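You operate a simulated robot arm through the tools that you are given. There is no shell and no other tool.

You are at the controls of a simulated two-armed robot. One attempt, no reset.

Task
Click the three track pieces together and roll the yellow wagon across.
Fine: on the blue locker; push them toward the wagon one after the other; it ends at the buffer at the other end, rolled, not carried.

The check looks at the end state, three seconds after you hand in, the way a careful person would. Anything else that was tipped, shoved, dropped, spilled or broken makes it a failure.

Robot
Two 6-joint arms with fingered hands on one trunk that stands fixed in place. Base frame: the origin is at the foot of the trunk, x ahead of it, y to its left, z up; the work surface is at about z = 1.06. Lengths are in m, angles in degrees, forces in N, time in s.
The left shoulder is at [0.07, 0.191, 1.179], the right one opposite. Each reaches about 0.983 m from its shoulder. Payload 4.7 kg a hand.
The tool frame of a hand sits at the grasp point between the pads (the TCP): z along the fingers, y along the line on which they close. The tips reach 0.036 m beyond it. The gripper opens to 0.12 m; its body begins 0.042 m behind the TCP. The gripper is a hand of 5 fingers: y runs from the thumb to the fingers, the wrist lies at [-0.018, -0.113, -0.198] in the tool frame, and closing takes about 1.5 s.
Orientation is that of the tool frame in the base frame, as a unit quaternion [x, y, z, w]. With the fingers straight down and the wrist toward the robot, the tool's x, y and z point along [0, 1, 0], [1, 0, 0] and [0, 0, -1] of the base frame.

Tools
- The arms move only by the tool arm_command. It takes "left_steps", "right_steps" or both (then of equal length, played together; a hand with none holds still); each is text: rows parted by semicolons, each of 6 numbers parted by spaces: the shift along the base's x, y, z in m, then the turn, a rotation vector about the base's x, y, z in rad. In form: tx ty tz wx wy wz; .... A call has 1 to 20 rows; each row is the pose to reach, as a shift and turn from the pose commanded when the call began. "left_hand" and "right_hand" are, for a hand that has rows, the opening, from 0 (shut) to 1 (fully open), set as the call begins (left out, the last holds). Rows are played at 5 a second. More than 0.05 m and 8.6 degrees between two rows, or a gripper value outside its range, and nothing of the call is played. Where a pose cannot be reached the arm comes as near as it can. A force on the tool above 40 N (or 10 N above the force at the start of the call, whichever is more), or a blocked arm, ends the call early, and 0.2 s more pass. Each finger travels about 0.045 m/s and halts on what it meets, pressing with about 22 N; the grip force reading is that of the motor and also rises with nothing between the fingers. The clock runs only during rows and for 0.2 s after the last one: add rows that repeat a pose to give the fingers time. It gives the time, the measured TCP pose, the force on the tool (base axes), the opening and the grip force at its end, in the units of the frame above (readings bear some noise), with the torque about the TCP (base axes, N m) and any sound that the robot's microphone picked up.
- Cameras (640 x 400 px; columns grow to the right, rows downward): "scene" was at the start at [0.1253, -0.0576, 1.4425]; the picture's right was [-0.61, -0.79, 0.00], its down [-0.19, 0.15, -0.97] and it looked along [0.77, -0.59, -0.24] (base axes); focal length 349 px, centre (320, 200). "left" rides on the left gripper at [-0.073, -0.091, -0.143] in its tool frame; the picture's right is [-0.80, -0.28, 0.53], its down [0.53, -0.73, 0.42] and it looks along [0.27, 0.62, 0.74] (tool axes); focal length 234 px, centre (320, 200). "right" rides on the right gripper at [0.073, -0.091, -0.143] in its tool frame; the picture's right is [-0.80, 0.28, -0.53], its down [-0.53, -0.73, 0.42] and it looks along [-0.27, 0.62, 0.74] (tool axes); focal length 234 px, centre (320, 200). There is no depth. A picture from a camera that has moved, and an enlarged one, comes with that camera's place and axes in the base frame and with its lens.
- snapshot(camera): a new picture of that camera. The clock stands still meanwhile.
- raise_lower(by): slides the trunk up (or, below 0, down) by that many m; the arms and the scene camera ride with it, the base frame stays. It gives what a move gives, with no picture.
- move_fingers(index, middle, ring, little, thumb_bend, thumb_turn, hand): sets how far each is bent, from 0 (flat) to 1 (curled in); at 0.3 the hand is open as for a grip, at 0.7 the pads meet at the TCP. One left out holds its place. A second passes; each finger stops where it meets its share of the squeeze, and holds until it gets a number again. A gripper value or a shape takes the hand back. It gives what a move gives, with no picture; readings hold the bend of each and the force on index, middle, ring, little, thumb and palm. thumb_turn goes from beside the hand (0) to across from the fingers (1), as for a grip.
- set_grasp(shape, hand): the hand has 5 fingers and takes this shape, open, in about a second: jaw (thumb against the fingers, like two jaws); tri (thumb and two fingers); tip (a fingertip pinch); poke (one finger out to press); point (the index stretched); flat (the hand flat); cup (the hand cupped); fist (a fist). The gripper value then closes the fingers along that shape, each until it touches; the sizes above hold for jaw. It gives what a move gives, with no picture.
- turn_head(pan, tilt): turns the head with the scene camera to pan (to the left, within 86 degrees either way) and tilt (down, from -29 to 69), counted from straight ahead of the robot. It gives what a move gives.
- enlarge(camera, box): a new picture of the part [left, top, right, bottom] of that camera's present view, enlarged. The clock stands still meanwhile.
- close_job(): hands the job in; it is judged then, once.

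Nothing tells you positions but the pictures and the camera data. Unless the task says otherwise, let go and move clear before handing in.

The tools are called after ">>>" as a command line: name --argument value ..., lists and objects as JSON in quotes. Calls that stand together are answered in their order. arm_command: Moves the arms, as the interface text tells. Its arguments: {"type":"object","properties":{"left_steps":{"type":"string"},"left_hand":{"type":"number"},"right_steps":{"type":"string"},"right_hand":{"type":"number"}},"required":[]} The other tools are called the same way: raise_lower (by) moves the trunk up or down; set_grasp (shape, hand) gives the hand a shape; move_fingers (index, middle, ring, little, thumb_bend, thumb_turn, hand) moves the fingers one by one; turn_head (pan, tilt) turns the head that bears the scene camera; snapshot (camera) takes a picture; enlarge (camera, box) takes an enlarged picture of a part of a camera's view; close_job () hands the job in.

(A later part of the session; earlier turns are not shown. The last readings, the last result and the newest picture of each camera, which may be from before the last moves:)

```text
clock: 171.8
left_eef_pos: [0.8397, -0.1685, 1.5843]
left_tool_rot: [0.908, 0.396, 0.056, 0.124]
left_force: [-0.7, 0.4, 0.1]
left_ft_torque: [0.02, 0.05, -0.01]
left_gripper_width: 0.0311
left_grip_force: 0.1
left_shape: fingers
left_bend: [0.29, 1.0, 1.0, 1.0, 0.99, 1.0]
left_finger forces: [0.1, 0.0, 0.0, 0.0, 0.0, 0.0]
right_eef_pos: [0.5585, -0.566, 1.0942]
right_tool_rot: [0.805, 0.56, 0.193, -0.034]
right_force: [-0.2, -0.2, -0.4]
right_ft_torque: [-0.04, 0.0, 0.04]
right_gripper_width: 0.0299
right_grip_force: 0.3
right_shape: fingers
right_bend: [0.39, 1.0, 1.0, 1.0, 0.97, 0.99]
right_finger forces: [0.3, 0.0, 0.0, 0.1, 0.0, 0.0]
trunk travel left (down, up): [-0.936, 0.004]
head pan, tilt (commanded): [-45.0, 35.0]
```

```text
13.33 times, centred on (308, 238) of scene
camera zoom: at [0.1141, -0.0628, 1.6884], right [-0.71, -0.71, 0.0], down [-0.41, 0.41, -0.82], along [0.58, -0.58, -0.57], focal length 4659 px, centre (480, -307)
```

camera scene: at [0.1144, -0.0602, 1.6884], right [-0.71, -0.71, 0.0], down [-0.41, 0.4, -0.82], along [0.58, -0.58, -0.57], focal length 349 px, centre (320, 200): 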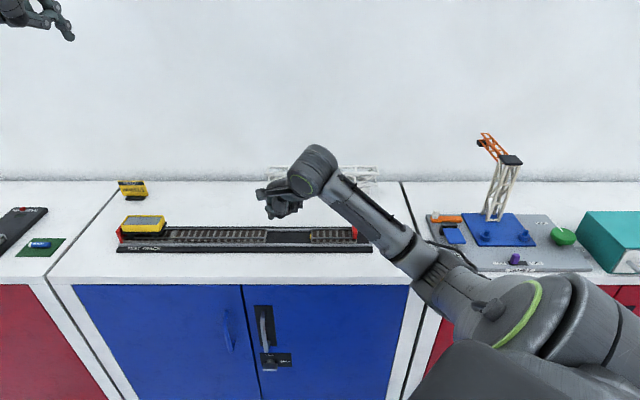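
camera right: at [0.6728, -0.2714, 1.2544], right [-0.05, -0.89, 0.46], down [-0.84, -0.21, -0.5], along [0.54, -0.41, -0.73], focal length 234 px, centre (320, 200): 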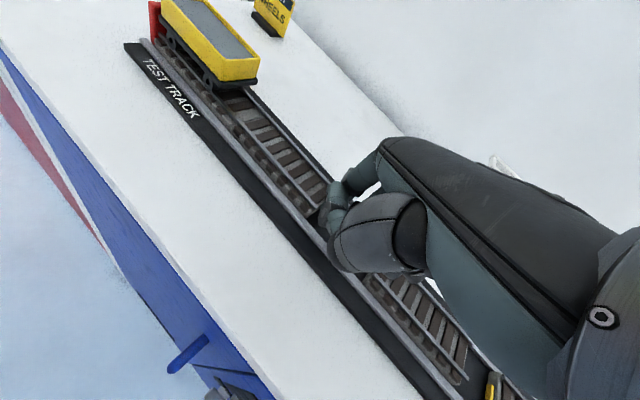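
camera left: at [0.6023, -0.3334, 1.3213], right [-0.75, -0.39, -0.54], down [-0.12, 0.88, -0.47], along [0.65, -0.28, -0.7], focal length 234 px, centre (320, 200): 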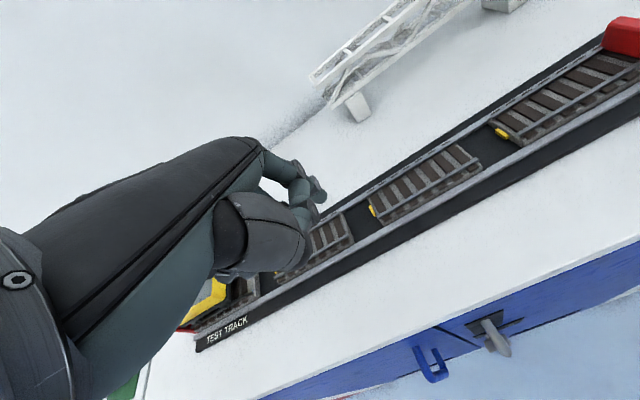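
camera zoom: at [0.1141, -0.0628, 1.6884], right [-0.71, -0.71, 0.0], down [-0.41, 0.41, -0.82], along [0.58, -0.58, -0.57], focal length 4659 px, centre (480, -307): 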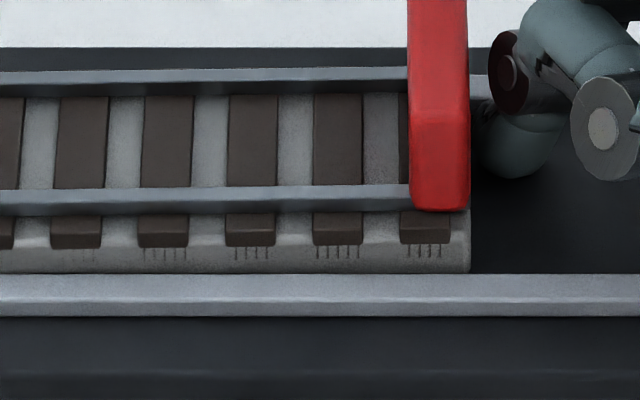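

Piece 3 has turned slightly the other way. I will back off a touch, shift the finger 7 mm toward the front, and push the rest to swing it straight.

>>> arm_command --right_steps "-0.003 -0.003 0 0 0 0; -0.008 0.002 0 0 0 0; -0.005 0.005 0 0 0 0; -0.002 0.008 0 0 0 0; 0.001 0.011 0 0 0 0; 0.004 0.014 0 0 0 0"

>>> enlarge --camera "scene" --box '[250, 226, 298, 250]'

>>> enlarge --camera "scene" --box '[284, 226, 332, 250]'

```text
clock: 173.2
left_eef_pos: [0.8395, -0.1672, 1.5845]
left_tool_rot: [0.908, 0.395, 0.056, 0.125]
left_force: [0.5, 0.1, 0.3]
left_ft_torque: [-0.02, 0.02, 0.03]
left_gripper_width: 0.0313
left_grip_force: 0.1
left_shape: fingers
left_bend: [0.29, 1.0, 1.0, 1.0, 0.99, 1.0]
left_finger forces: [0.1, 0.0, 0.1, 0.0, 0.1, 0.0]
right_eef_pos: [0.5616, -0.5527, 1.0956]
right_tool_rot: [0.805, 0.56, 0.193, -0.034]
right_force: [-0.1, -0.2, 0.3]
right_ft_torque: [-0.01, 0.0, -0.03]
right_gripper_width: 0.0301
right_grip_force: 0.0
right_shape: fingers
right_bend: [0.39, 1.0, 1.0, 1.0, 0.97, 0.99]
right_finger forces: [0.2, 0.0, 0.0, 0.0, 0.1, 0.1]
trunk travel left (down, up): [-0.936, 0.004]
head pan, tilt (commanded): [-45.0, 35.0]
```

```text
13.33 times, centred on (274, 238) of scene
camera zoom: at [0.114, -0.0626, 1.6884], right [-0.71, -0.71, 0.0], down [-0.41, 0.41, -0.82], along [0.58, -0.58, -0.57], focal length 4659 px, centre (933, -307)
```

zoom: 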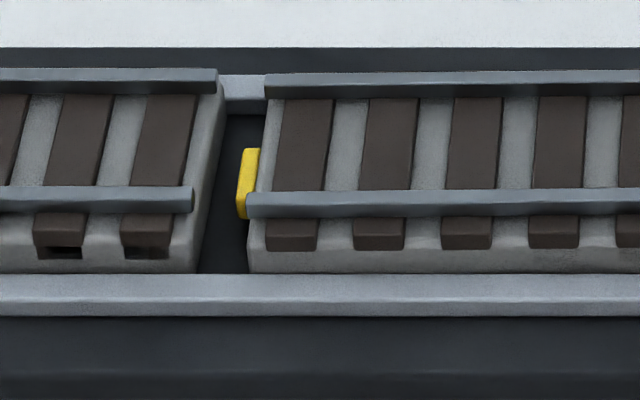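

```text
13.33 times, centred on (308, 238) of scene
camera zoom: at [0.114, -0.0626, 1.6884], right [-0.71, -0.71, 0.0], down [-0.41, 0.41, -0.82], along [0.58, -0.58, -0.57], focal length 4659 px, centre (480, -307)
```

zoom: 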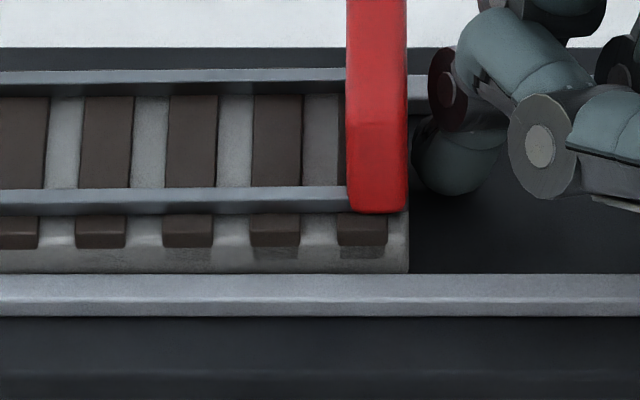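

It is swinging back. I will shift a bit further toward the front and push several more millimetres to finish straightening.

>>> arm_command --right_steps "-0.003 -0.003 0 0 0 0; -0.008 0.002 0 0 0 0; -0.006 0.004 0 0 0 0; -0.003 0.007 0 0 0 0; -0.001 0.009 0 0 0 0; 0.001 0.011 0 0 0 0"

>>> enlarge --camera "scene" --box '[250, 226, 298, 250]'

>>> enlarge --camera "scene" --box '[280, 226, 328, 250]'

```text
clock: 174.6
left_eef_pos: [0.84, -0.1687, 1.5846]
left_tool_rot: [0.908, 0.396, 0.056, 0.125]
left_force: [-0.1, 0.0, -0.1]
left_ft_torque: [0.0, 0.03, 0.0]
left_gripper_width: 0.0313
left_grip_force: 0.1
left_shape: fingers
left_bend: [0.29, 1.0, 1.0, 1.0, 0.99, 1.0]
left_finger forces: [0.1, 0.1, 0.0, 0.0, 0.0, 0.0]
right_eef_pos: [0.5629, -0.5413, 1.0945]
right_tool_rot: [0.805, 0.56, 0.193, -0.034]
right_force: [-0.9, 0.1, 0.6]
right_ft_torque: [0.02, 0.02, -0.01]
right_gripper_width: 0.0298
right_grip_force: 0.1
right_shape: fingers
right_bend: [0.39, 1.0, 1.0, 1.0, 0.97, 0.99]
right_finger forces: [0.3, 0.0, 0.1, 0.0, 0.1, 0.0]
trunk travel left (down, up): [-0.936, 0.004]
head pan, tilt (commanded): [-45.0, 35.0]
```

```text
13.33 times, centred on (274, 238) of scene
camera zoom: at [0.1139, -0.0627, 1.6884], right [-0.71, -0.71, 0.0], down [-0.41, 0.41, -0.82], along [0.58, -0.58, -0.57], focal length 4659 px, centre (933, -307)
```

zoom: 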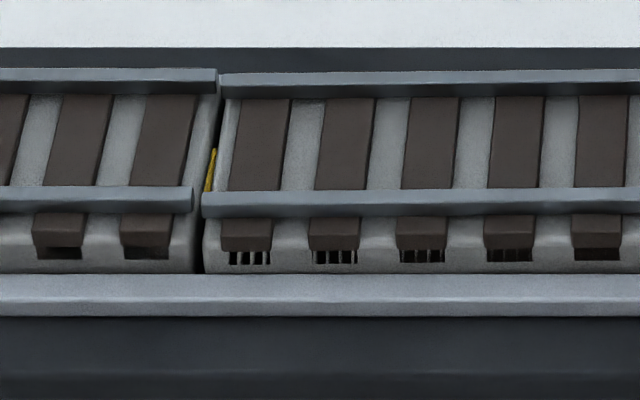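

```text
13.33 times, centred on (304, 238) of scene
camera zoom: at [0.1139, -0.0627, 1.6884], right [-0.71, -0.71, 0.0], down [-0.41, 0.41, -0.82], along [0.58, -0.58, -0.57], focal length 4659 px, centre (533, -307)
```

zoom: 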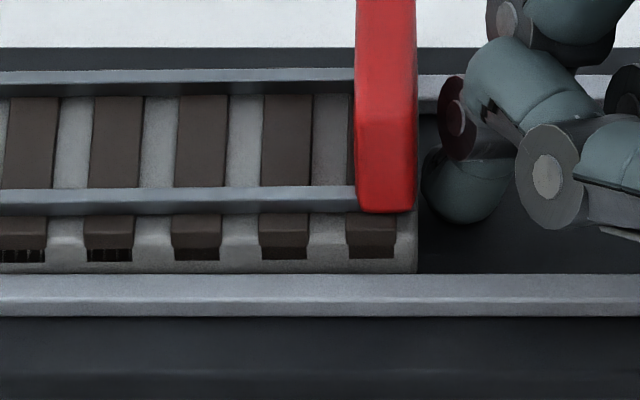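

The gap is down to about 2 mm with the tab entering, but piece 3's end is about 1.7 mm toward the front. I will lift out, stand the finger upright, and nudge that end toward the wall from the front side.

>>> arm_command --right_steps "-0.004 -0.004 0 0 0 0; -0.008 -0.008 0 0 0 0; -0.008 -0.008 0.02 0 0 0; -0.008 -0.008 0.045 0 0 0; 0.002 0.012 0.06 -0.03 0.03 0; 0.012 0.032 0.065 -0.07 0.07 0; 0.022 0.054 0.065 -0.11 0.11 0; 0.032 0.075 0.065 -0.15 0.15 0; 0.042 0.095 0.065 -0.18 0.18 0; 0.0518 0.1147 0.065 -0.2121 0.2121 0; 0.0518 0.1147 0.065 -0.2121 0.2121 0"

>>> enlarge --camera "scene" --box '[220, 180, 340, 255]'

>>> enlarge --camera "right" --box '[200, 80, 400, 260]'

```text
clock: 177.0
left_eef_pos: [0.8395, -0.167, 1.5861]
left_tool_rot: [0.908, 0.397, 0.056, 0.123]
left_force: [-0.6, -0.5, -0.2]
left_ft_torque: [0.01, -0.01, -0.02]
left_gripper_width: 0.0313
left_grip_force: 0.1
left_shape: fingers
left_bend: [0.29, 1.0, 1.0, 1.0, 0.99, 1.0]
left_finger forces: [0.0, 0.0, 0.0, 0.0, 0.0, 0.0]
right_eef_pos: [0.6148, -0.4268, 1.1602]
right_tool_rot: [0.82, 0.57, 0.047, -0.008]
right_force: [-0.8, 0.0, -0.7]
right_ft_torque: [-0.04, -0.03, 0.01]
right_gripper_width: 0.0301
right_grip_force: 0.2
right_shape: fingers
right_bend: [0.39, 1.0, 1.0, 1.0, 0.97, 0.99]
right_finger forces: [0.0, 0.1, 0.0, 0.1, 0.0, 0.1]
trunk travel left (down, up): [-0.936, 0.004]
head pan, tilt (commanded): [-45.0, 35.0]
```

```text
5.33 times, centred on (280, 218) of scene
camera zoom: at [0.1134, -0.0632, 1.6884], right [-0.71, -0.71, 0.0], down [-0.41, 0.41, -0.82], along [0.58, -0.58, -0.57], focal length 1864 px, centre (533, 107)
```

zoom: 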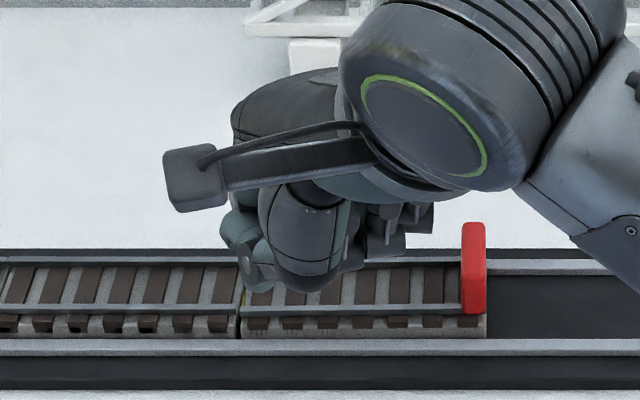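

```text
2.22 times, centred on (300, 170) of right
camera zoom: at [0.5456, -0.3359, 1.305], right [-0.05, -0.88, 0.47], down [-0.84, -0.21, -0.5], along [0.54, -0.42, -0.73], focal length 520 px, centre (364, 267)
```

zoom: 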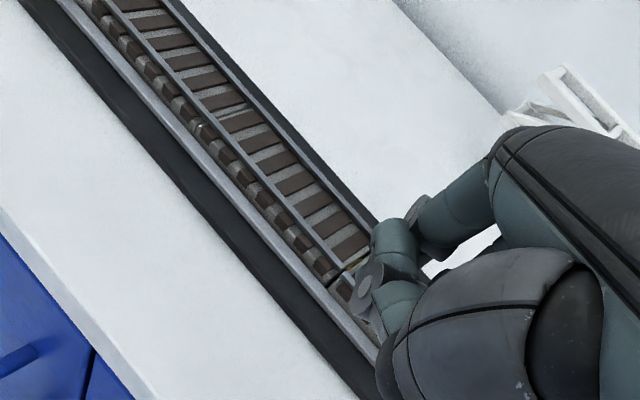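

I will lower the finger in front of the guide rail and then approach piece 3's front side near the joint.

>>> arm_command --right_steps "0 0 -0.012 0 0 0; 0 0 -0.024 0 0 0; 0 0 -0.036 0 0 0; 0 0 -0.0485 0 0 0; 0 0 -0.0485 0 0 0; 0.0014 -0.0014 -0.0485 0 0 0; 0.0028 -0.0028 -0.0485 0 0 0; 0.0042 -0.0042 -0.0485 0 0 0; 0.0056 -0.0056 -0.0485 0 0 0"

>>> enlarge --camera "scene" --box '[230, 210, 300, 252]'

>>> enlarge --camera "right" --box '[200, 80, 400, 260]'

```text
clock: 179.0
left_eef_pos: [0.8396, -0.1683, 1.5849]
left_tool_rot: [0.908, 0.396, 0.055, 0.124]
left_force: [0.8, -0.4, -0.2]
left_ft_torque: [0.01, 0.0, 0.02]
left_gripper_width: 0.031
left_grip_force: 0.1
left_shape: fingers
left_bend: [0.29, 1.0, 1.0, 1.0, 0.99, 1.0]
left_finger forces: [0.1, 0.1, 0.0, 0.0, 0.1, 0.0]
right_eef_pos: [0.6193, -0.4337, 1.1104]
right_tool_rot: [0.82, 0.571, 0.047, -0.008]
right_force: [-0.5, 0.7, -0.4]
right_ft_torque: [0.01, 0.0, 0.0]
right_gripper_width: 0.03
right_grip_force: 0.0
right_shape: fingers
right_bend: [0.39, 1.0, 1.0, 1.0, 0.97, 0.99]
right_finger forces: [0.1, 0.0, 0.0, 0.1, 0.0, 0.0]
trunk travel left (down, up): [-0.936, 0.004]
head pan, tilt (commanded): [-45.0, 35.0]
```

```text
9.14 times, centred on (265, 231) of scene
camera zoom: at [0.1139, -0.0628, 1.6884], right [-0.71, -0.71, 0.0], down [-0.41, 0.41, -0.82], along [0.58, -0.58, -0.57], focal length 3195 px, centre (823, -83)
```

zoom: 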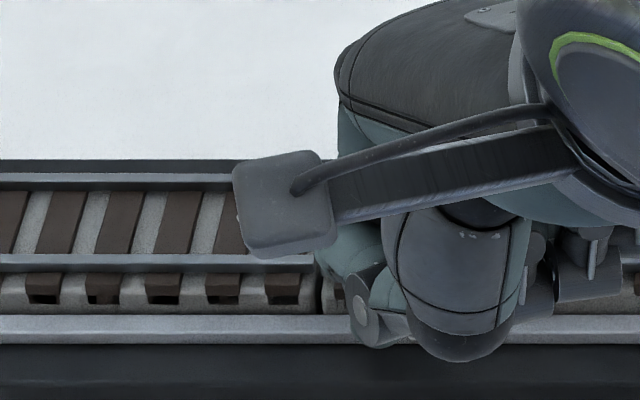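

```text
2.22 times, centred on (300, 170) of right
camera zoom: at [0.5505, -0.3432, 1.2563], right [-0.05, -0.88, 0.47], down [-0.84, -0.21, -0.5], along [0.54, -0.42, -0.73], focal length 520 px, centre (364, 267)
```

zoom: 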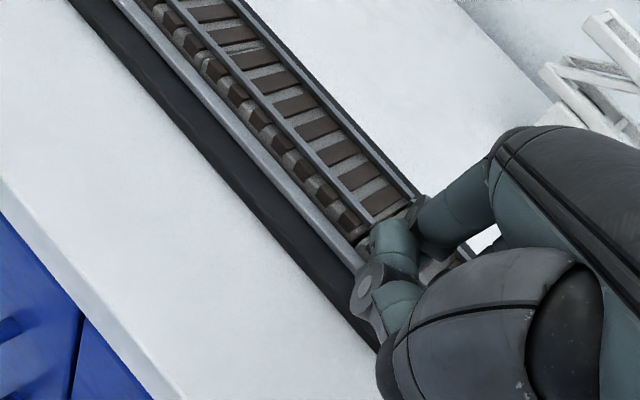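

No contact yet. I will approach in half-millimetre steps until the finger touches the front of piece 3.

>>> arm_command --right_steps "0.0007 -0.0007 0 0 0 0; 0.0014 -0.0014 0 0 0 0; 0.0021 -0.0021 0 0 0 0; 0.0028 -0.0028 0 0 0 0; 0.0035 -0.0035 0 0 0 0; 0.0042 -0.0042 0 0 0 0"

>>> enlarge --camera "scene" --box '[250, 226, 298, 250]'

```text
clock: 180.4
left_eef_pos: [0.8403, -0.1681, 1.5842]
left_tool_rot: [0.908, 0.396, 0.057, 0.124]
left_force: [0.6, 1.1, 0.1]
left_ft_torque: [0.0, 0.0, 0.0]
left_gripper_width: 0.0309
left_grip_force: 0.0
left_shape: fingers
left_bend: [0.29, 1.0, 1.0, 1.0, 0.99, 1.0]
left_finger forces: [0.0, 0.0, 0.0, 0.1, 0.0, 0.1]
right_eef_pos: [0.625, -0.4359, 1.1101]
right_tool_rot: [0.82, 0.571, 0.047, -0.008]
right_force: [-0.6, -0.2, 0.2]
right_ft_torque: [0.04, 0.02, 0.01]
right_gripper_width: 0.0299
right_grip_force: 0.6
right_shape: fingers
right_bend: [0.39, 1.0, 1.0, 1.0, 0.97, 0.99]
right_finger forces: [0.1, 0.0, 0.1, 0.0, 0.0, 0.1]
trunk travel left (down, up): [-0.936, 0.004]
head pan, tilt (commanded): [-45.0, 35.0]
```

```text
13.33 times, centred on (274, 238) of scene
camera zoom: at [0.1139, -0.0627, 1.6884], right [-0.71, -0.71, 0.0], down [-0.41, 0.41, -0.82], along [0.58, -0.58, -0.57], focal length 4659 px, centre (933, -307)
```

zoom: 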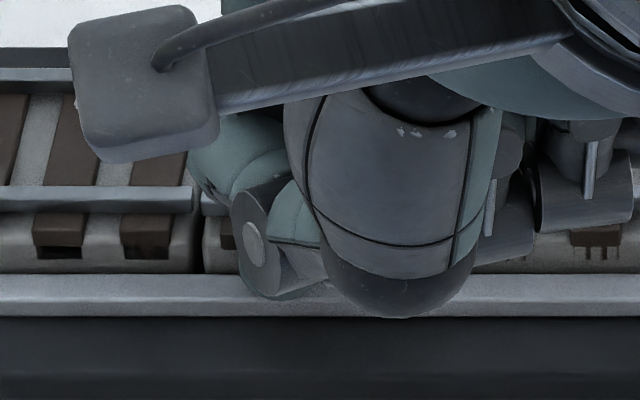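

Slight touch only. I will continue about 1.5 mm more.

>>> arm_command --right_steps "0.0004 -0.0004 0 0 0 0; 0.0008 -0.0008 0 0 0 0; 0.0012 -0.0012 0 0 0 0; 0.0016 -0.0016 0 0 0 0; 0.0016 -0.0016 0 0 0 0"

>>> enlarge --camera "scene" --box '[250, 226, 298, 250]'

```text
clock: 181.6
left_eef_pos: [0.8398, -0.1679, 1.5849]
left_tool_rot: [0.908, 0.396, 0.056, 0.124]
left_force: [0.2, 0.1, -1.0]
left_ft_torque: [-0.01, 0.0, -0.02]
left_gripper_width: 0.0311
left_grip_force: 0.1
left_shape: fingers
left_bend: [0.29, 1.0, 1.0, 1.0, 0.99, 1.0]
left_finger forces: [0.1, 0.0, 0.0, 0.0, 0.0, 0.1]
right_eef_pos: [0.626, -0.4393, 1.1109]
right_tool_rot: [0.82, 0.571, 0.047, -0.008]
right_force: [0.6, -0.7, -0.6]
right_ft_torque: [-0.07, 0.02, 0.01]
right_gripper_width: 0.0302
right_grip_force: 0.0
right_shape: fingers
right_bend: [0.39, 1.0, 1.0, 1.0, 0.97, 0.99]
right_finger forces: [0.3, 0.1, 0.0, 0.1, 0.0, 0.1]
trunk travel left (down, up): [-0.936, 0.004]
head pan, tilt (commanded): [-45.0, 35.0]
```

```text
13.33 times, centred on (274, 238) of scene
camera zoom: at [0.1139, -0.0627, 1.6884], right [-0.71, -0.71, 0.0], down [-0.41, 0.41, -0.82], along [0.58, -0.58, -0.57], focal length 4659 px, centre (933, -307)
```

zoom: 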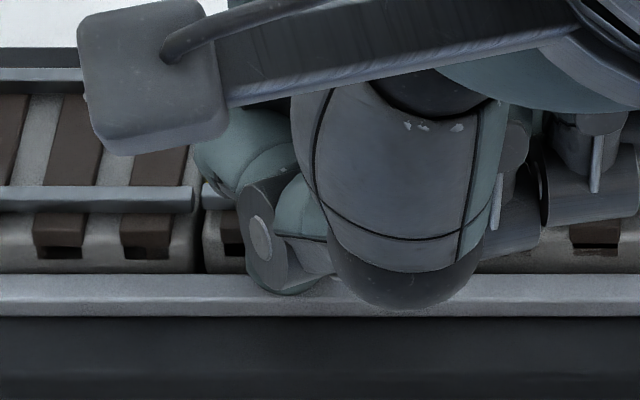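

Piece 3's end has moved. I will back off, lift, and look at the result.

>>> arm_command --right_steps "-0.004 0.004 0 0 0 0; -0.008 0.008 0 0 0 0; -0.008 0.008 0.03 0 0 0; -0.008 0.008 0.06 0 0 0; -0.035 0.02 0.08 0 0 0; -0.06 0.03 0.08 0 0 0; -0.085 0.03 0.08 0 0 0"

>>> enlarge --camera "scene" --box '[250, 226, 298, 250]'

>>> enlarge --camera "scene" --box '[280, 226, 328, 250]'

>>> enlarge --camera "scene" --box '[140, 200, 340, 260]'

```text
clock: 183.2
left_eef_pos: [0.8383, -0.1695, 1.5856]
left_tool_rot: [0.908, 0.396, 0.057, 0.124]
left_force: [-0.9, 0.5, -0.4]
left_ft_torque: [0.01, 0.0, -0.03]
left_gripper_width: 0.031
left_grip_force: 0.0
left_shape: fingers
left_bend: [0.29, 1.0, 1.0, 1.0, 0.99, 1.0]
left_finger forces: [0.0, 0.1, 0.0, 0.0, 0.1, 0.0]
right_eef_pos: [0.5408, -0.4083, 1.1913]
right_tool_rot: [0.82, 0.571, 0.048, -0.007]
right_force: [0.6, 0.0, -0.2]
right_ft_torque: [-0.01, 0.0, 0.02]
right_gripper_width: 0.03
right_grip_force: 0.1
right_shape: fingers
right_bend: [0.39, 1.0, 1.0, 1.0, 0.97, 0.99]
right_finger forces: [0.1, 0.1, 0.0, 0.0, 0.1, 0.0]
trunk travel left (down, up): [-0.936, 0.004]
head pan, tilt (commanded): [-45.0, 35.0]
```

```text
13.33 times, centred on (274, 238) of scene
camera zoom: at [0.113, -0.0637, 1.6884], right [-0.71, -0.71, 0.0], down [-0.41, 0.41, -0.82], along [0.58, -0.58, -0.57], focal length 4659 px, centre (933, -307)
```

zoom: 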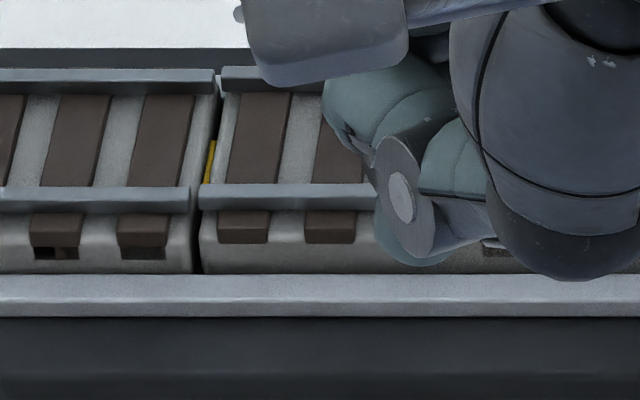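

```text
13.33 times, centred on (304, 238) of scene
camera zoom: at [0.113, -0.0637, 1.6884], right [-0.71, -0.71, 0.0], down [-0.41, 0.41, -0.82], along [0.58, -0.58, -0.57], focal length 4659 px, centre (533, -307)
```

zoom: 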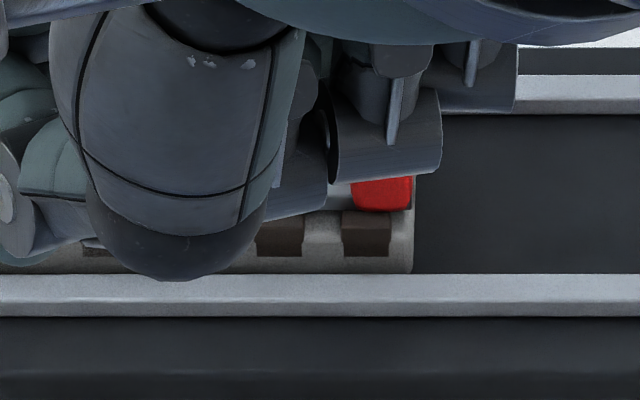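

```text
3.20 times, centred on (240, 230) of scene
camera zoom: at [0.113, -0.0637, 1.6884], right [-0.71, -0.71, 0.0], down [-0.41, 0.41, -0.82], along [0.58, -0.58, -0.57], focal length 1118 px, centre (576, 104)
```

zoom: 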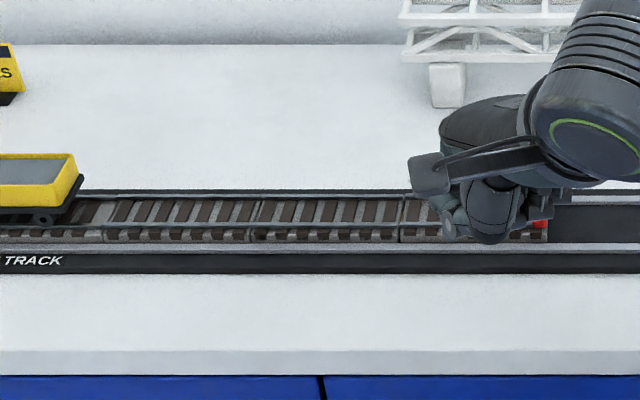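

Piece 3's end overshot slightly, now about 1 mm toward the wall, with a 2 mm gap. Closing that gap by pushing on the wall-side half of its far end should swing it back, so I will set up there.

>>> arm_command --right_steps "0.002 -0.02 0 0.02 -0.02 0; 0.005 -0.045 -0.005 0.05 -0.05 0; 0.008 -0.07 -0.01 0.085 -0.085 0; 0.012 -0.095 -0.015 0.12 -0.12 0; 0.015 -0.12 -0.02 0.155 -0.155 0; 0.018 -0.14 -0.02 0.19 -0.19 0; 0.0201 -0.1558 -0.02 0.2121 -0.2121 0; 0.0201 -0.1558 -0.02 0.2121 -0.2121 0"

>>> enlarge --camera "scene" --box '[260, 190, 360, 252]'

>>> enlarge --camera "scene" --box '[250, 226, 298, 250]'

```text
clock: 185.0
left_eef_pos: [0.8397, -0.1673, 1.5854]
left_tool_rot: [0.908, 0.396, 0.056, 0.124]
left_force: [0.1, -0.1, -0.2]
left_ft_torque: [-0.01, 0.01, -0.01]
left_gripper_width: 0.0312
left_grip_force: 0.0
left_shape: fingers
left_bend: [0.29, 1.0, 1.0, 1.0, 0.99, 1.0]
left_finger forces: [0.0, 0.1, 0.0, 0.0, 0.0, 0.0]
right_eef_pos: [0.5605, -0.5652, 1.171]
right_tool_rot: [0.804, 0.561, 0.193, -0.034]
right_force: [0.6, 0.3, -0.2]
right_ft_torque: [-0.01, 0.01, -0.03]
right_gripper_width: 0.0301
right_grip_force: 0.1
right_shape: fingers
right_bend: [0.39, 1.0, 1.0, 1.0, 0.97, 0.99]
right_finger forces: [0.1, 0.0, 0.0, 0.0, 0.0, 0.1]
trunk travel left (down, up): [-0.936, 0.004]
head pan, tilt (commanded): [-45.0, 35.0]
```

```text
6.40 times, centred on (310, 221) of scene
camera zoom: at [0.114, -0.0628, 1.6884], right [-0.71, -0.71, 0.0], down [-0.41, 0.41, -0.82], along [0.58, -0.58, -0.57], focal length 2236 px, centre (384, 66)
```

zoom: 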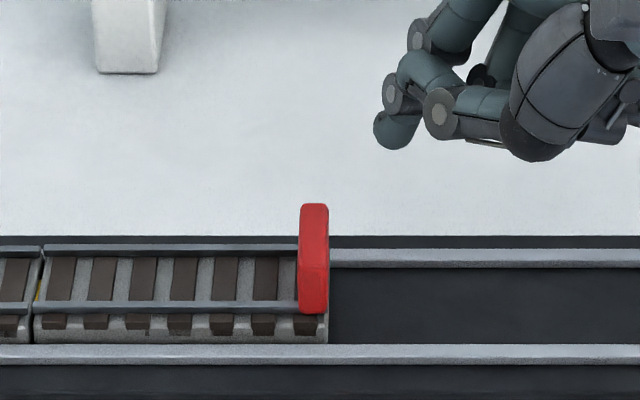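

```text
13.33 times, centred on (274, 238) of scene
camera zoom: at [0.114, -0.0628, 1.6884], right [-0.71, -0.71, 0.0], down [-0.41, 0.41, -0.82], along [0.58, -0.58, -0.57], focal length 4659 px, centre (933, -307)
```

zoom: 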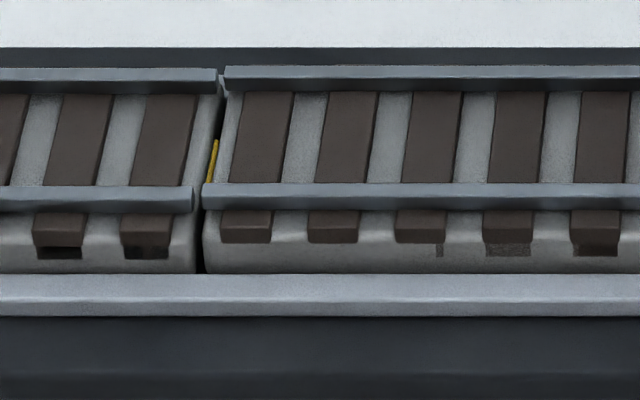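

The finger is right of the buffer at w = 0.834. I will shift 6 mm toward the wall, lower into place, and then push gently to close the 2 mm gap.

>>> arm_command --right_steps "0.0042 -0.0042 -0.015 0 0 0; 0.0042 -0.0042 -0.03 0 0 0; 0.0042 -0.0042 -0.045 0 0 0; 0.0042 -0.0042 -0.06 0 0 0; 0.0042 -0.0042 -0.07 0 0 0; 0.0042 -0.0042 -0.076 0 0 0; 0.0062 -0.0022 -0.076 0 0 0; 0.0082 -0.0002 -0.076 0 0 0; 0.0102 0.0018 -0.076 0 0 0; 0.0122 0.0038 -0.076 0 0 0; 0.0132 0.0048 -0.076 0 0 0"

>>> enlarge --camera "scene" --box '[250, 226, 298, 250]'

>>> enlarge --camera "scene" --box '[280, 226, 328, 250]'

```text
clock: 187.4
left_eef_pos: [0.84, -0.1685, 1.5849]
left_tool_rot: [0.908, 0.396, 0.056, 0.124]
left_force: [-0.2, -0.3, -0.2]
left_ft_torque: [0.0, 0.0, 0.02]
left_gripper_width: 0.0311
left_grip_force: 0.1
left_shape: fingers
left_bend: [0.29, 1.0, 1.0, 1.0, 0.99, 1.0]
left_finger forces: [0.0, 0.1, 0.0, 0.0, 0.0, 0.0]
right_eef_pos: [0.5737, -0.5592, 1.0949]
right_tool_rot: [0.805, 0.56, 0.193, -0.034]
right_force: [0.2, -0.9, -0.2]
right_ft_torque: [0.0, -0.01, 0.0]
right_gripper_width: 0.0299
right_grip_force: 0.0
right_shape: fingers
right_bend: [0.39, 1.0, 1.0, 1.0, 0.97, 0.99]
right_finger forces: [0.0, 0.0, 0.0, 0.1, 0.0, 0.0]
trunk travel left (down, up): [-0.936, 0.004]
head pan, tilt (commanded): [-45.0, 35.0]
```

```text
13.33 times, centred on (274, 238) of scene
camera zoom: at [0.1142, -0.0627, 1.6884], right [-0.71, -0.71, 0.0], down [-0.41, 0.41, -0.82], along [0.58, -0.58, -0.57], focal length 4659 px, centre (933, -307)
```

zoom: 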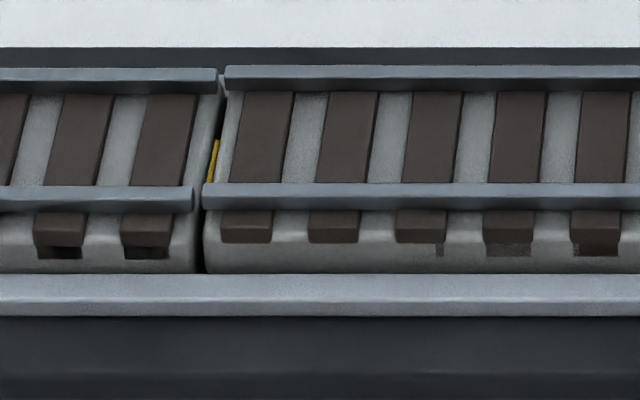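

```text
13.33 times, centred on (304, 238) of scene
camera zoom: at [0.1142, -0.0627, 1.6884], right [-0.71, -0.71, 0.0], down [-0.41, 0.41, -0.82], along [0.58, -0.58, -0.57], focal length 4659 px, centre (533, -307)
```

zoom: 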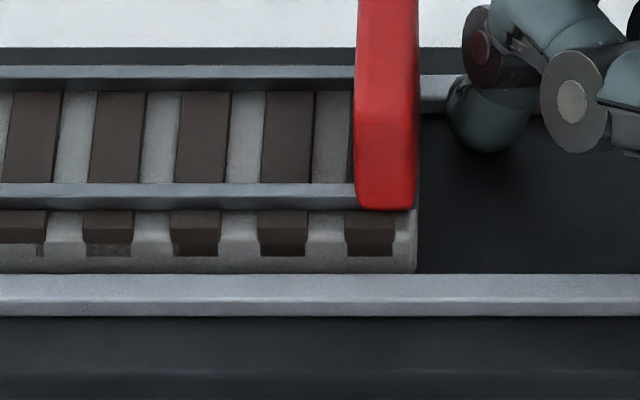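

Piece 3 is now parallel but about 1.3 mm toward the wall. I will advance to contact and close the gap in small steps.

>>> arm_command --right_steps "0.002 0.002 0 0 0 0; 0.004 0.004 0 0 0 0; 0.0047 0.0047 0 0 0 0; 0.0054 0.0054 0 0 0 0; 0.0061 0.0061 0 0 0 0"

>>> enlarge --camera "scene" --box '[250, 226, 298, 250]'

>>> enlarge --camera "scene" --box '[280, 226, 328, 250]'

```text
clock: 188.6
left_eef_pos: [0.8385, -0.1691, 1.5852]
left_tool_rot: [0.908, 0.396, 0.056, 0.123]
left_force: [0.0, 0.5, -0.6]
left_ft_torque: [0.02, 0.0, 0.0]
left_gripper_width: 0.0311
left_grip_force: 0.1
left_shape: fingers
left_bend: [0.29, 1.0, 1.0, 1.0, 0.99, 1.0]
left_finger forces: [0.0, 0.1, 0.0, 0.0, 0.0, 0.0]
right_eef_pos: [0.5804, -0.5555, 1.0952]
right_tool_rot: [0.805, 0.56, 0.193, -0.034]
right_force: [-2.6, -4.5, 2.1]
right_ft_torque: [-0.11, -0.02, -0.27]
right_gripper_width: 0.0299
right_grip_force: 2.7
right_shape: fingers
right_bend: [0.4, 1.0, 1.0, 1.0, 0.97, 0.99]
right_finger forces: [5.0, 0.0, 0.1, 0.0, 0.0, 0.1]
trunk travel left (down, up): [-0.936, 0.004]
head pan, tilt (commanded): [-45.0, 35.0]
```

```text
13.33 times, centred on (274, 238) of scene
camera zoom: at [0.1127, -0.0637, 1.6885], right [-0.71, -0.71, 0.0], down [-0.41, 0.41, -0.82], along [0.58, -0.58, -0.57], focal length 4659 px, centre (933, -307)
```

zoom: 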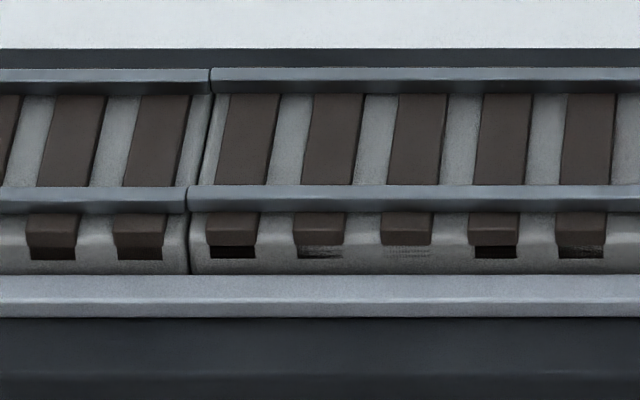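

```text
13.33 times, centred on (304, 238) of scene
camera zoom: at [0.1127, -0.0637, 1.6885], right [-0.71, -0.71, 0.0], down [-0.41, 0.41, -0.82], along [0.58, -0.58, -0.57], focal length 4659 px, centre (533, -307)
```

zoom: 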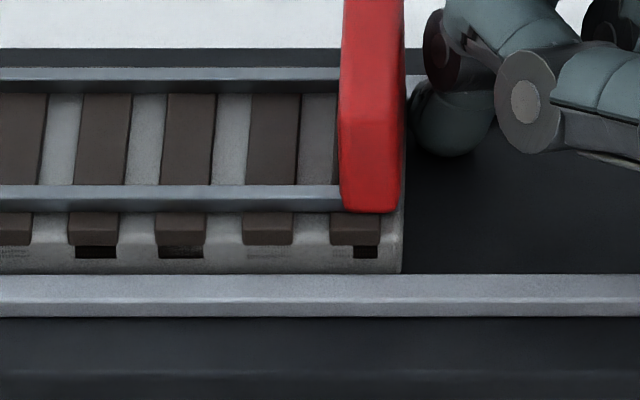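

Piece 3 is now closed up and aligned within half a millimetre. I will press the whole chain moderately and listen.

>>> arm_command --right_steps "0.001 0.001 0 0 0 0; 0.002 0.002 0 0 0 0; 0.003 0.003 0 0 0 0; 0.004 0.004 0 0 0 0; 0.005 0.005 0 0 0 0; 0.006 0.006 0 0 0 0; 0.007 0.007 0 0 0 0; 0.008 0.008 0 0 0 0"

>>> enlarge --camera "scene" --box '[140, 215, 240, 255]'

>>> enlarge --camera "scene" --box '[230, 205, 330, 255]'

```text
clock: 190.4
left_eef_pos: [0.8339, -0.1727, 1.5876]
left_tool_rot: [0.908, 0.396, 0.058, 0.122]
left_force: [0.1, -0.9, -0.2]
left_ft_torque: [0.02, 0.0, 0.05]
left_gripper_width: 0.0309
left_grip_force: 0.0
left_shape: fingers
left_bend: [0.29, 1.0, 1.0, 1.0, 0.99, 1.0]
left_finger forces: [0.0, 0.1, 0.0, 0.0, 0.1, 0.0]
right_eef_pos: [0.5838, -0.5496, 1.0963]
right_tool_rot: [0.805, 0.56, 0.194, -0.032]
right_force: [-18.5, -21.5, 10.0]
right_ft_torque: [-0.63, -0.18, -1.42]
right_gripper_width: 0.03
right_grip_force: 14.4
right_shape: fingers
right_bend: [0.41, 1.0, 1.0, 1.0, 0.97, 1.0]
right_finger forces: [29.6, 0.0, 0.0, 0.0, 0.1, 0.1]
trunk travel left (down, up): [-0.936, 0.004]
head pan, tilt (commanded): [-45.0, 35.0]
```

```text
6.40 times, centred on (190, 235) of scene
camera zoom: at [0.1082, -0.0664, 1.6887], right [-0.71, -0.71, 0.0], down [-0.4, 0.41, -0.82], along [0.58, -0.58, -0.57], focal length 2236 px, centre (1152, -24)
```

zoom: 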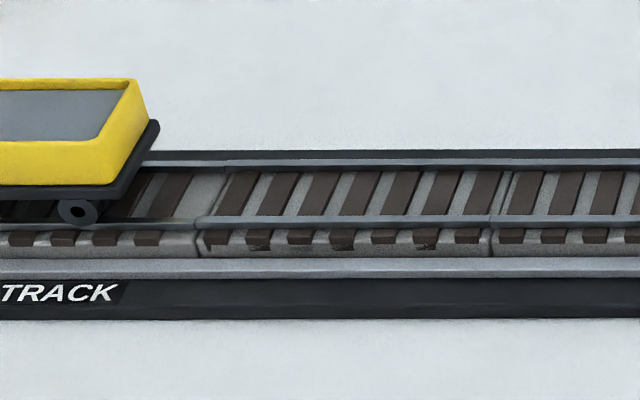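

```text
6.40 times, centred on (280, 230) of scene
camera zoom: at [0.1082, -0.0664, 1.6887], right [-0.71, -0.71, 0.0], down [-0.4, 0.41, -0.82], along [0.58, -0.58, -0.57], focal length 2236 px, centre (576, 8)
```

zoom: 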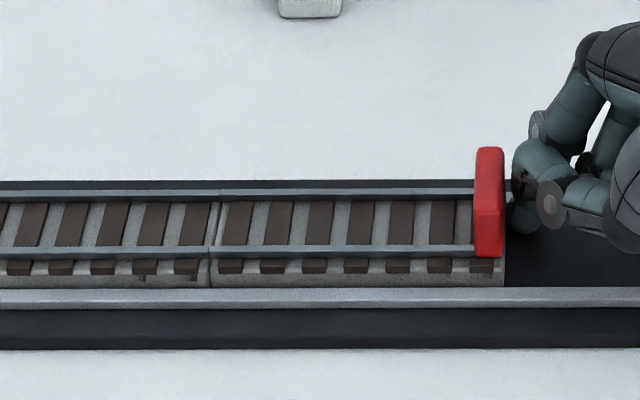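

The whole chain is tight and straight at 29 N. I will release, lift the finger clear, and inspect all the joints.

>>> arm_command --right_steps "-0.004 -0.004 0 0 0 0; -0.008 -0.008 0 0 0 0; -0.014 -0.014 0 0 0 0; -0.02 -0.02 0 0 0 0; -0.02 -0.02 0.02 0 0 0; -0.02 -0.02 0.04 0 0 0; -0.03 -0.03 0.06 0 0 0; -0.05 -0.05 0.07 0 0 0; -0.075 -0.075 0.075 -0.05 0.05 0; -0.1 -0.1 0.09 -0.1 0.1 0"

>>> enlarge --camera "scene" --box '[150, 226, 198, 250]'

>>> enlarge --camera "scene" --box '[196, 226, 244, 250]'

>>> enlarge --camera "scene" --box '[240, 226, 288, 250]'

>>> enlarge --camera "scene" --box '[100, 170, 420, 270]'

```text
clock: 192.6
left_eef_pos: [0.8395, -0.1665, 1.5858]
left_tool_rot: [0.908, 0.396, 0.055, 0.123]
left_force: [-0.4, 0.2, -0.5]
left_ft_torque: [-0.01, 0.03, 0.0]
left_gripper_width: 0.0309
left_grip_force: 0.1
left_shape: fingers
left_bend: [0.29, 1.0, 1.0, 1.0, 0.99, 1.0]
left_finger forces: [0.0, 0.1, 0.1, 0.0, 0.0, 0.1]
right_eef_pos: [0.4886, -0.6423, 1.1869]
right_tool_rot: [0.814, 0.567, 0.125, -0.021]
right_force: [-0.1, -0.1, -0.4]
right_ft_torque: [0.03, -0.02, -0.01]
right_gripper_width: 0.0298
right_grip_force: 0.1
right_shape: fingers
right_bend: [0.4, 1.0, 1.0, 1.0, 0.97, 0.99]
right_finger forces: [0.0, 0.1, 0.0, 0.0, 0.1, 0.0]
trunk travel left (down, up): [-0.936, 0.004]
head pan, tilt (commanded): [-45.0, 35.0]
```

```text
13.33 times, centred on (174, 238) of scene
camera zoom: at [0.1132, -0.0609, 1.6885], right [-0.71, -0.71, 0.0], down [-0.41, 0.4, -0.82], along [0.58, -0.58, -0.57], focal length 4659 px, centre (2267, -307)
```

zoom: 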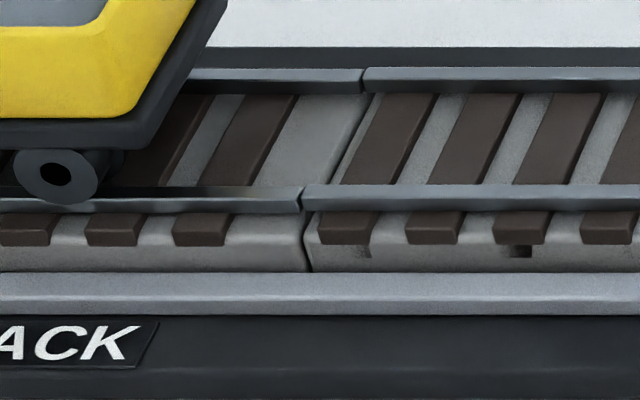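

```text
13.33 times, centred on (220, 238) of scene
camera zoom: at [0.1132, -0.0609, 1.6885], right [-0.71, -0.71, 0.0], down [-0.41, 0.4, -0.82], along [0.58, -0.58, -0.57], focal length 4659 px, centre (1653, -307)
```

zoom: 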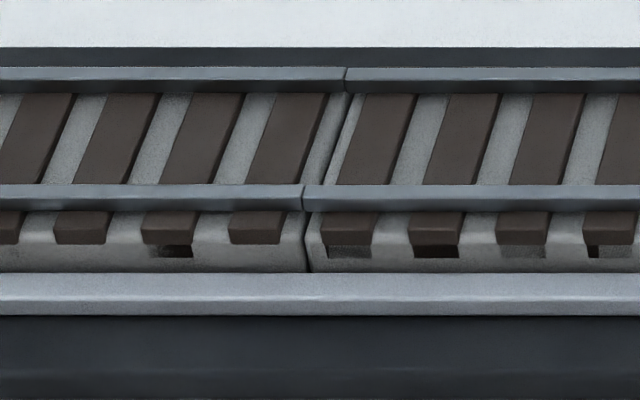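

```text
13.33 times, centred on (264, 238) of scene
camera zoom: at [0.1132, -0.0609, 1.6885], right [-0.71, -0.71, 0.0], down [-0.41, 0.4, -0.82], along [0.58, -0.58, -0.57], focal length 4659 px, centre (1067, -307)
```

zoom: 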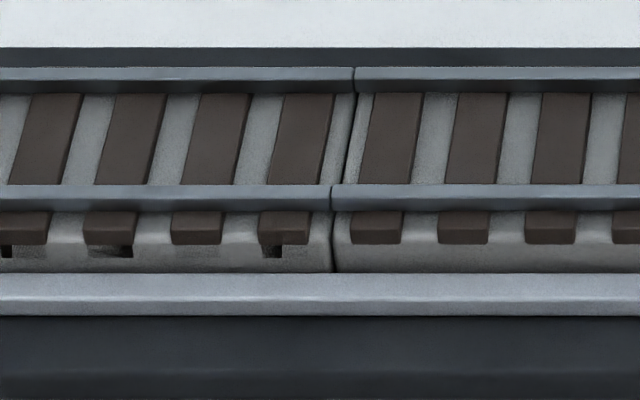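

```text
2.00 times, centred on (260, 220) of scene
camera zoom: at [0.1132, -0.0609, 1.6885], right [-0.71, -0.71, 0.0], down [-0.41, 0.4, -0.82], along [0.58, -0.58, -0.57], focal length 699 px, centre (440, 160)
```

zoom: 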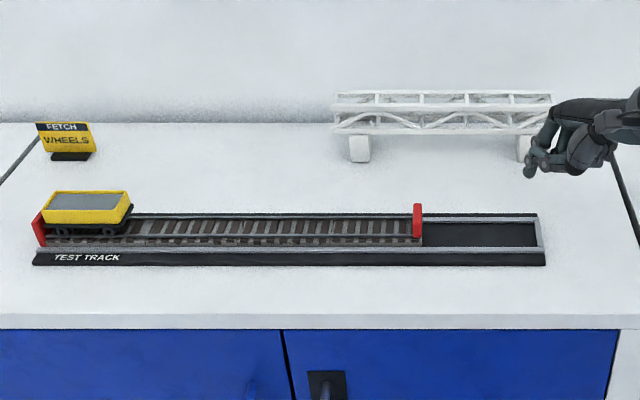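

All three joints are tight and straight with nothing else disturbed. Next is the wagon: I will try to bring the right index behind its left end, just above the fixed red stop. First I move the left hand further away and raise the right hand.

>>> arm_command --left_steps "-0.01 0.04 0 0 0 0; -0.02 0.08 0 0 0 0; -0.03 0.12 0 0 0 0; -0.04 0.16 0 0 0 0; -0.05 0.2 0 0 0 0; -0.06 0.24 0 0 0 0; -0.08 0.28 0 0 0 0" --right_steps "0.01 0.01 0.01 0 0 0; 0.02 0.02 0.02 0 0 0; 0.03 0.03 0.03 -0.03 0.03 0; 0.045 0.045 0.04 -0.06 0.06 0; 0.06 0.06 0.05 -0.09 0.09 0; 0.075 0.075 0.055 -0.1114 0.1114 0; 0.09 0.09 0.055 -0.1114 0.1114 0"

>>> snapshot --camera "scene"

```text
clock: 194.2
left_eef_pos: [0.8903, 0.0756, 1.627]
left_tool_rot: [0.909, 0.395, 0.053, 0.124]
left_force: [0.4, 0.4, 0.1]
left_ft_torque: [-0.05, 0.01, -0.03]
left_gripper_width: 0.0313
left_grip_force: 0.2
left_shape: fingers
left_bend: [0.29, 1.0, 1.0, 1.0, 0.99, 1.0]
left_finger forces: [0.0, 0.0, 0.1, 0.0, 0.1, 0.0]
left hand out of reach, approached as far as the arm can: row 1, 2, 3, 4, 5, 6, 7
right_eef_pos: [0.5794, -0.5535, 1.2405]
right_tool_rot: [0.819, 0.571, 0.045, -0.008]
right_force: [0.2, 0.3, 0.8]
right_ft_torque: [-0.02, 0.01, -0.04]
right_gripper_width: 0.0299
right_grip_force: 0.1
right_shape: fingers
right_bend: [0.4, 1.0, 1.0, 1.0, 0.97, 0.99]
right_finger forces: [0.0, 0.1, 0.0, 0.1, 0.1, 0.0]
trunk travel left (down, up): [-0.936, 0.004]
head pan, tilt (commanded): [-45.0, 35.0]
```

```text
taken
camera scene: at [0.1158, -0.0596, 1.6884], right [-0.71, -0.71, 0.0], down [-0.41, 0.4, -0.82], along [0.58, -0.58, -0.57], focal length 349 px, centre (320, 200)
```

scene: 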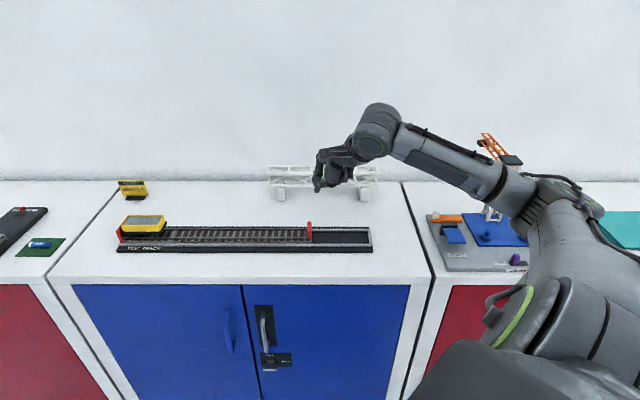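

The right arm is in its free configuration. I will carry the index high over the wagon to a spot behind its left end, turning the hand to point that way.

>>> arm_command --right_steps "0.0263 0.0278 0.01 -0.0086 -0.0119 0.0264; 0.0526 0.0556 0.02 -0.0172 -0.0238 0.0528; 0.0789 0.0834 0.02 -0.0258 -0.0356 0.0792; 0.1052 0.1112 0.02 -0.0344 -0.0475 0.1056; 0.1315 0.139 0.02 -0.043 -0.0594 0.132; 0.1578 0.1668 0.02 -0.0516 -0.0713 0.1584; 0.1841 0.1947 0.02 -0.0601 -0.0831 0.1849; 0.2104 0.2225 0.02 -0.0687 -0.095 0.2113; 0.2367 0.2503 0.02 -0.0773 -0.1069 0.2377; 0.263 0.2781 0.02 -0.0859 -0.1188 0.2641; 0.2893 0.3059 0.02 -0.0945 -0.1306 0.2905; 0.3156 0.3337 0.02 -0.1031 -0.1425 0.3169; 0.3419 0.3615 0.02 -0.1117 -0.1544 0.3433; 0.3419 0.3615 0.02 -0.1117 -0.1544 0.3433"

>>> snapshot --camera "scene"

>>> snapshot --camera "right"

```text
clock: 197.2
left_eef_pos: [0.886, 0.0726, 1.6293]
left_tool_rot: [0.908, 0.396, 0.056, 0.123]
left_force: [-0.2, -0.1, -0.4]
left_ft_torque: [0.03, 0.01, -0.01]
left_gripper_width: 0.0312
left_grip_force: 0.1
left_shape: fingers
left_bend: [0.29, 1.0, 1.0, 1.0, 0.99, 1.0]
left_finger forces: [0.0, 0.1, 0.0, 0.0, 0.1, 0.0]
right_eef_pos: [0.9199, -0.1949, 1.2604]
right_tool_rot: [0.703, 0.703, 0.076, 0.075]
right_force: [-1.2, 0.3, 0.9]
right_ft_torque: [-0.03, 0.0, 0.04]
right_gripper_width: 0.0296
right_grip_force: 0.1
right_shape: fingers
right_bend: [0.4, 1.0, 1.0, 1.0, 0.97, 0.99]
right_finger forces: [0.1, 0.0, 0.1, 0.0, 0.0, 0.0]
trunk travel left (down, up): [-0.936, 0.004]
head pan, tilt (commanded): [-45.0, 35.0]
```

```text
taken
camera scene: at [0.1139, -0.063, 1.6884], right [-0.71, -0.71, 0.0], down [-0.41, 0.41, -0.82], along [0.58, -0.58, -0.57], focal length 349 px, centre (320, 200)
```

scene: 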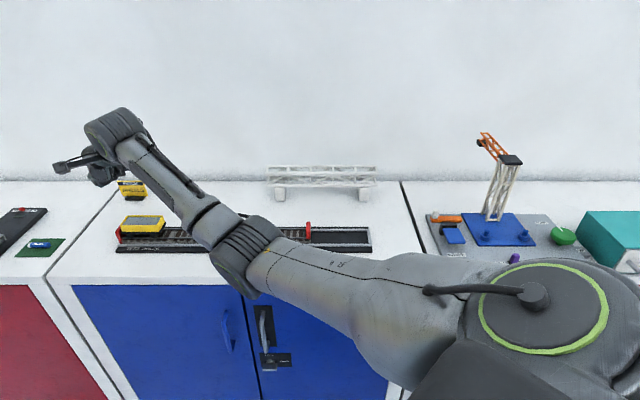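

```text
taken
camera right: at [0.8022, -0.1222, 1.3816], right [0.16, -0.81, 0.57], down [-0.63, -0.53, -0.57], along [0.76, -0.26, -0.59], focal length 234 px, centre (320, 200)
```

right: 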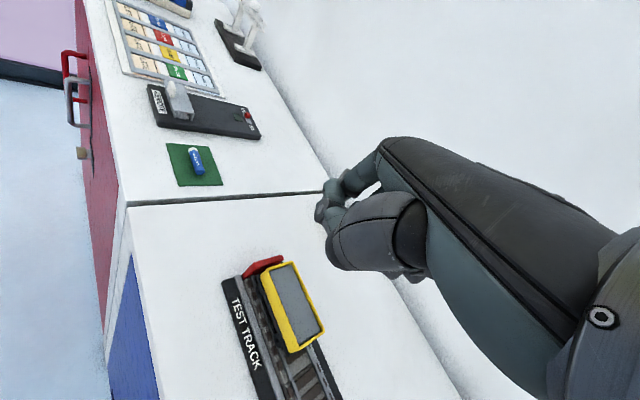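

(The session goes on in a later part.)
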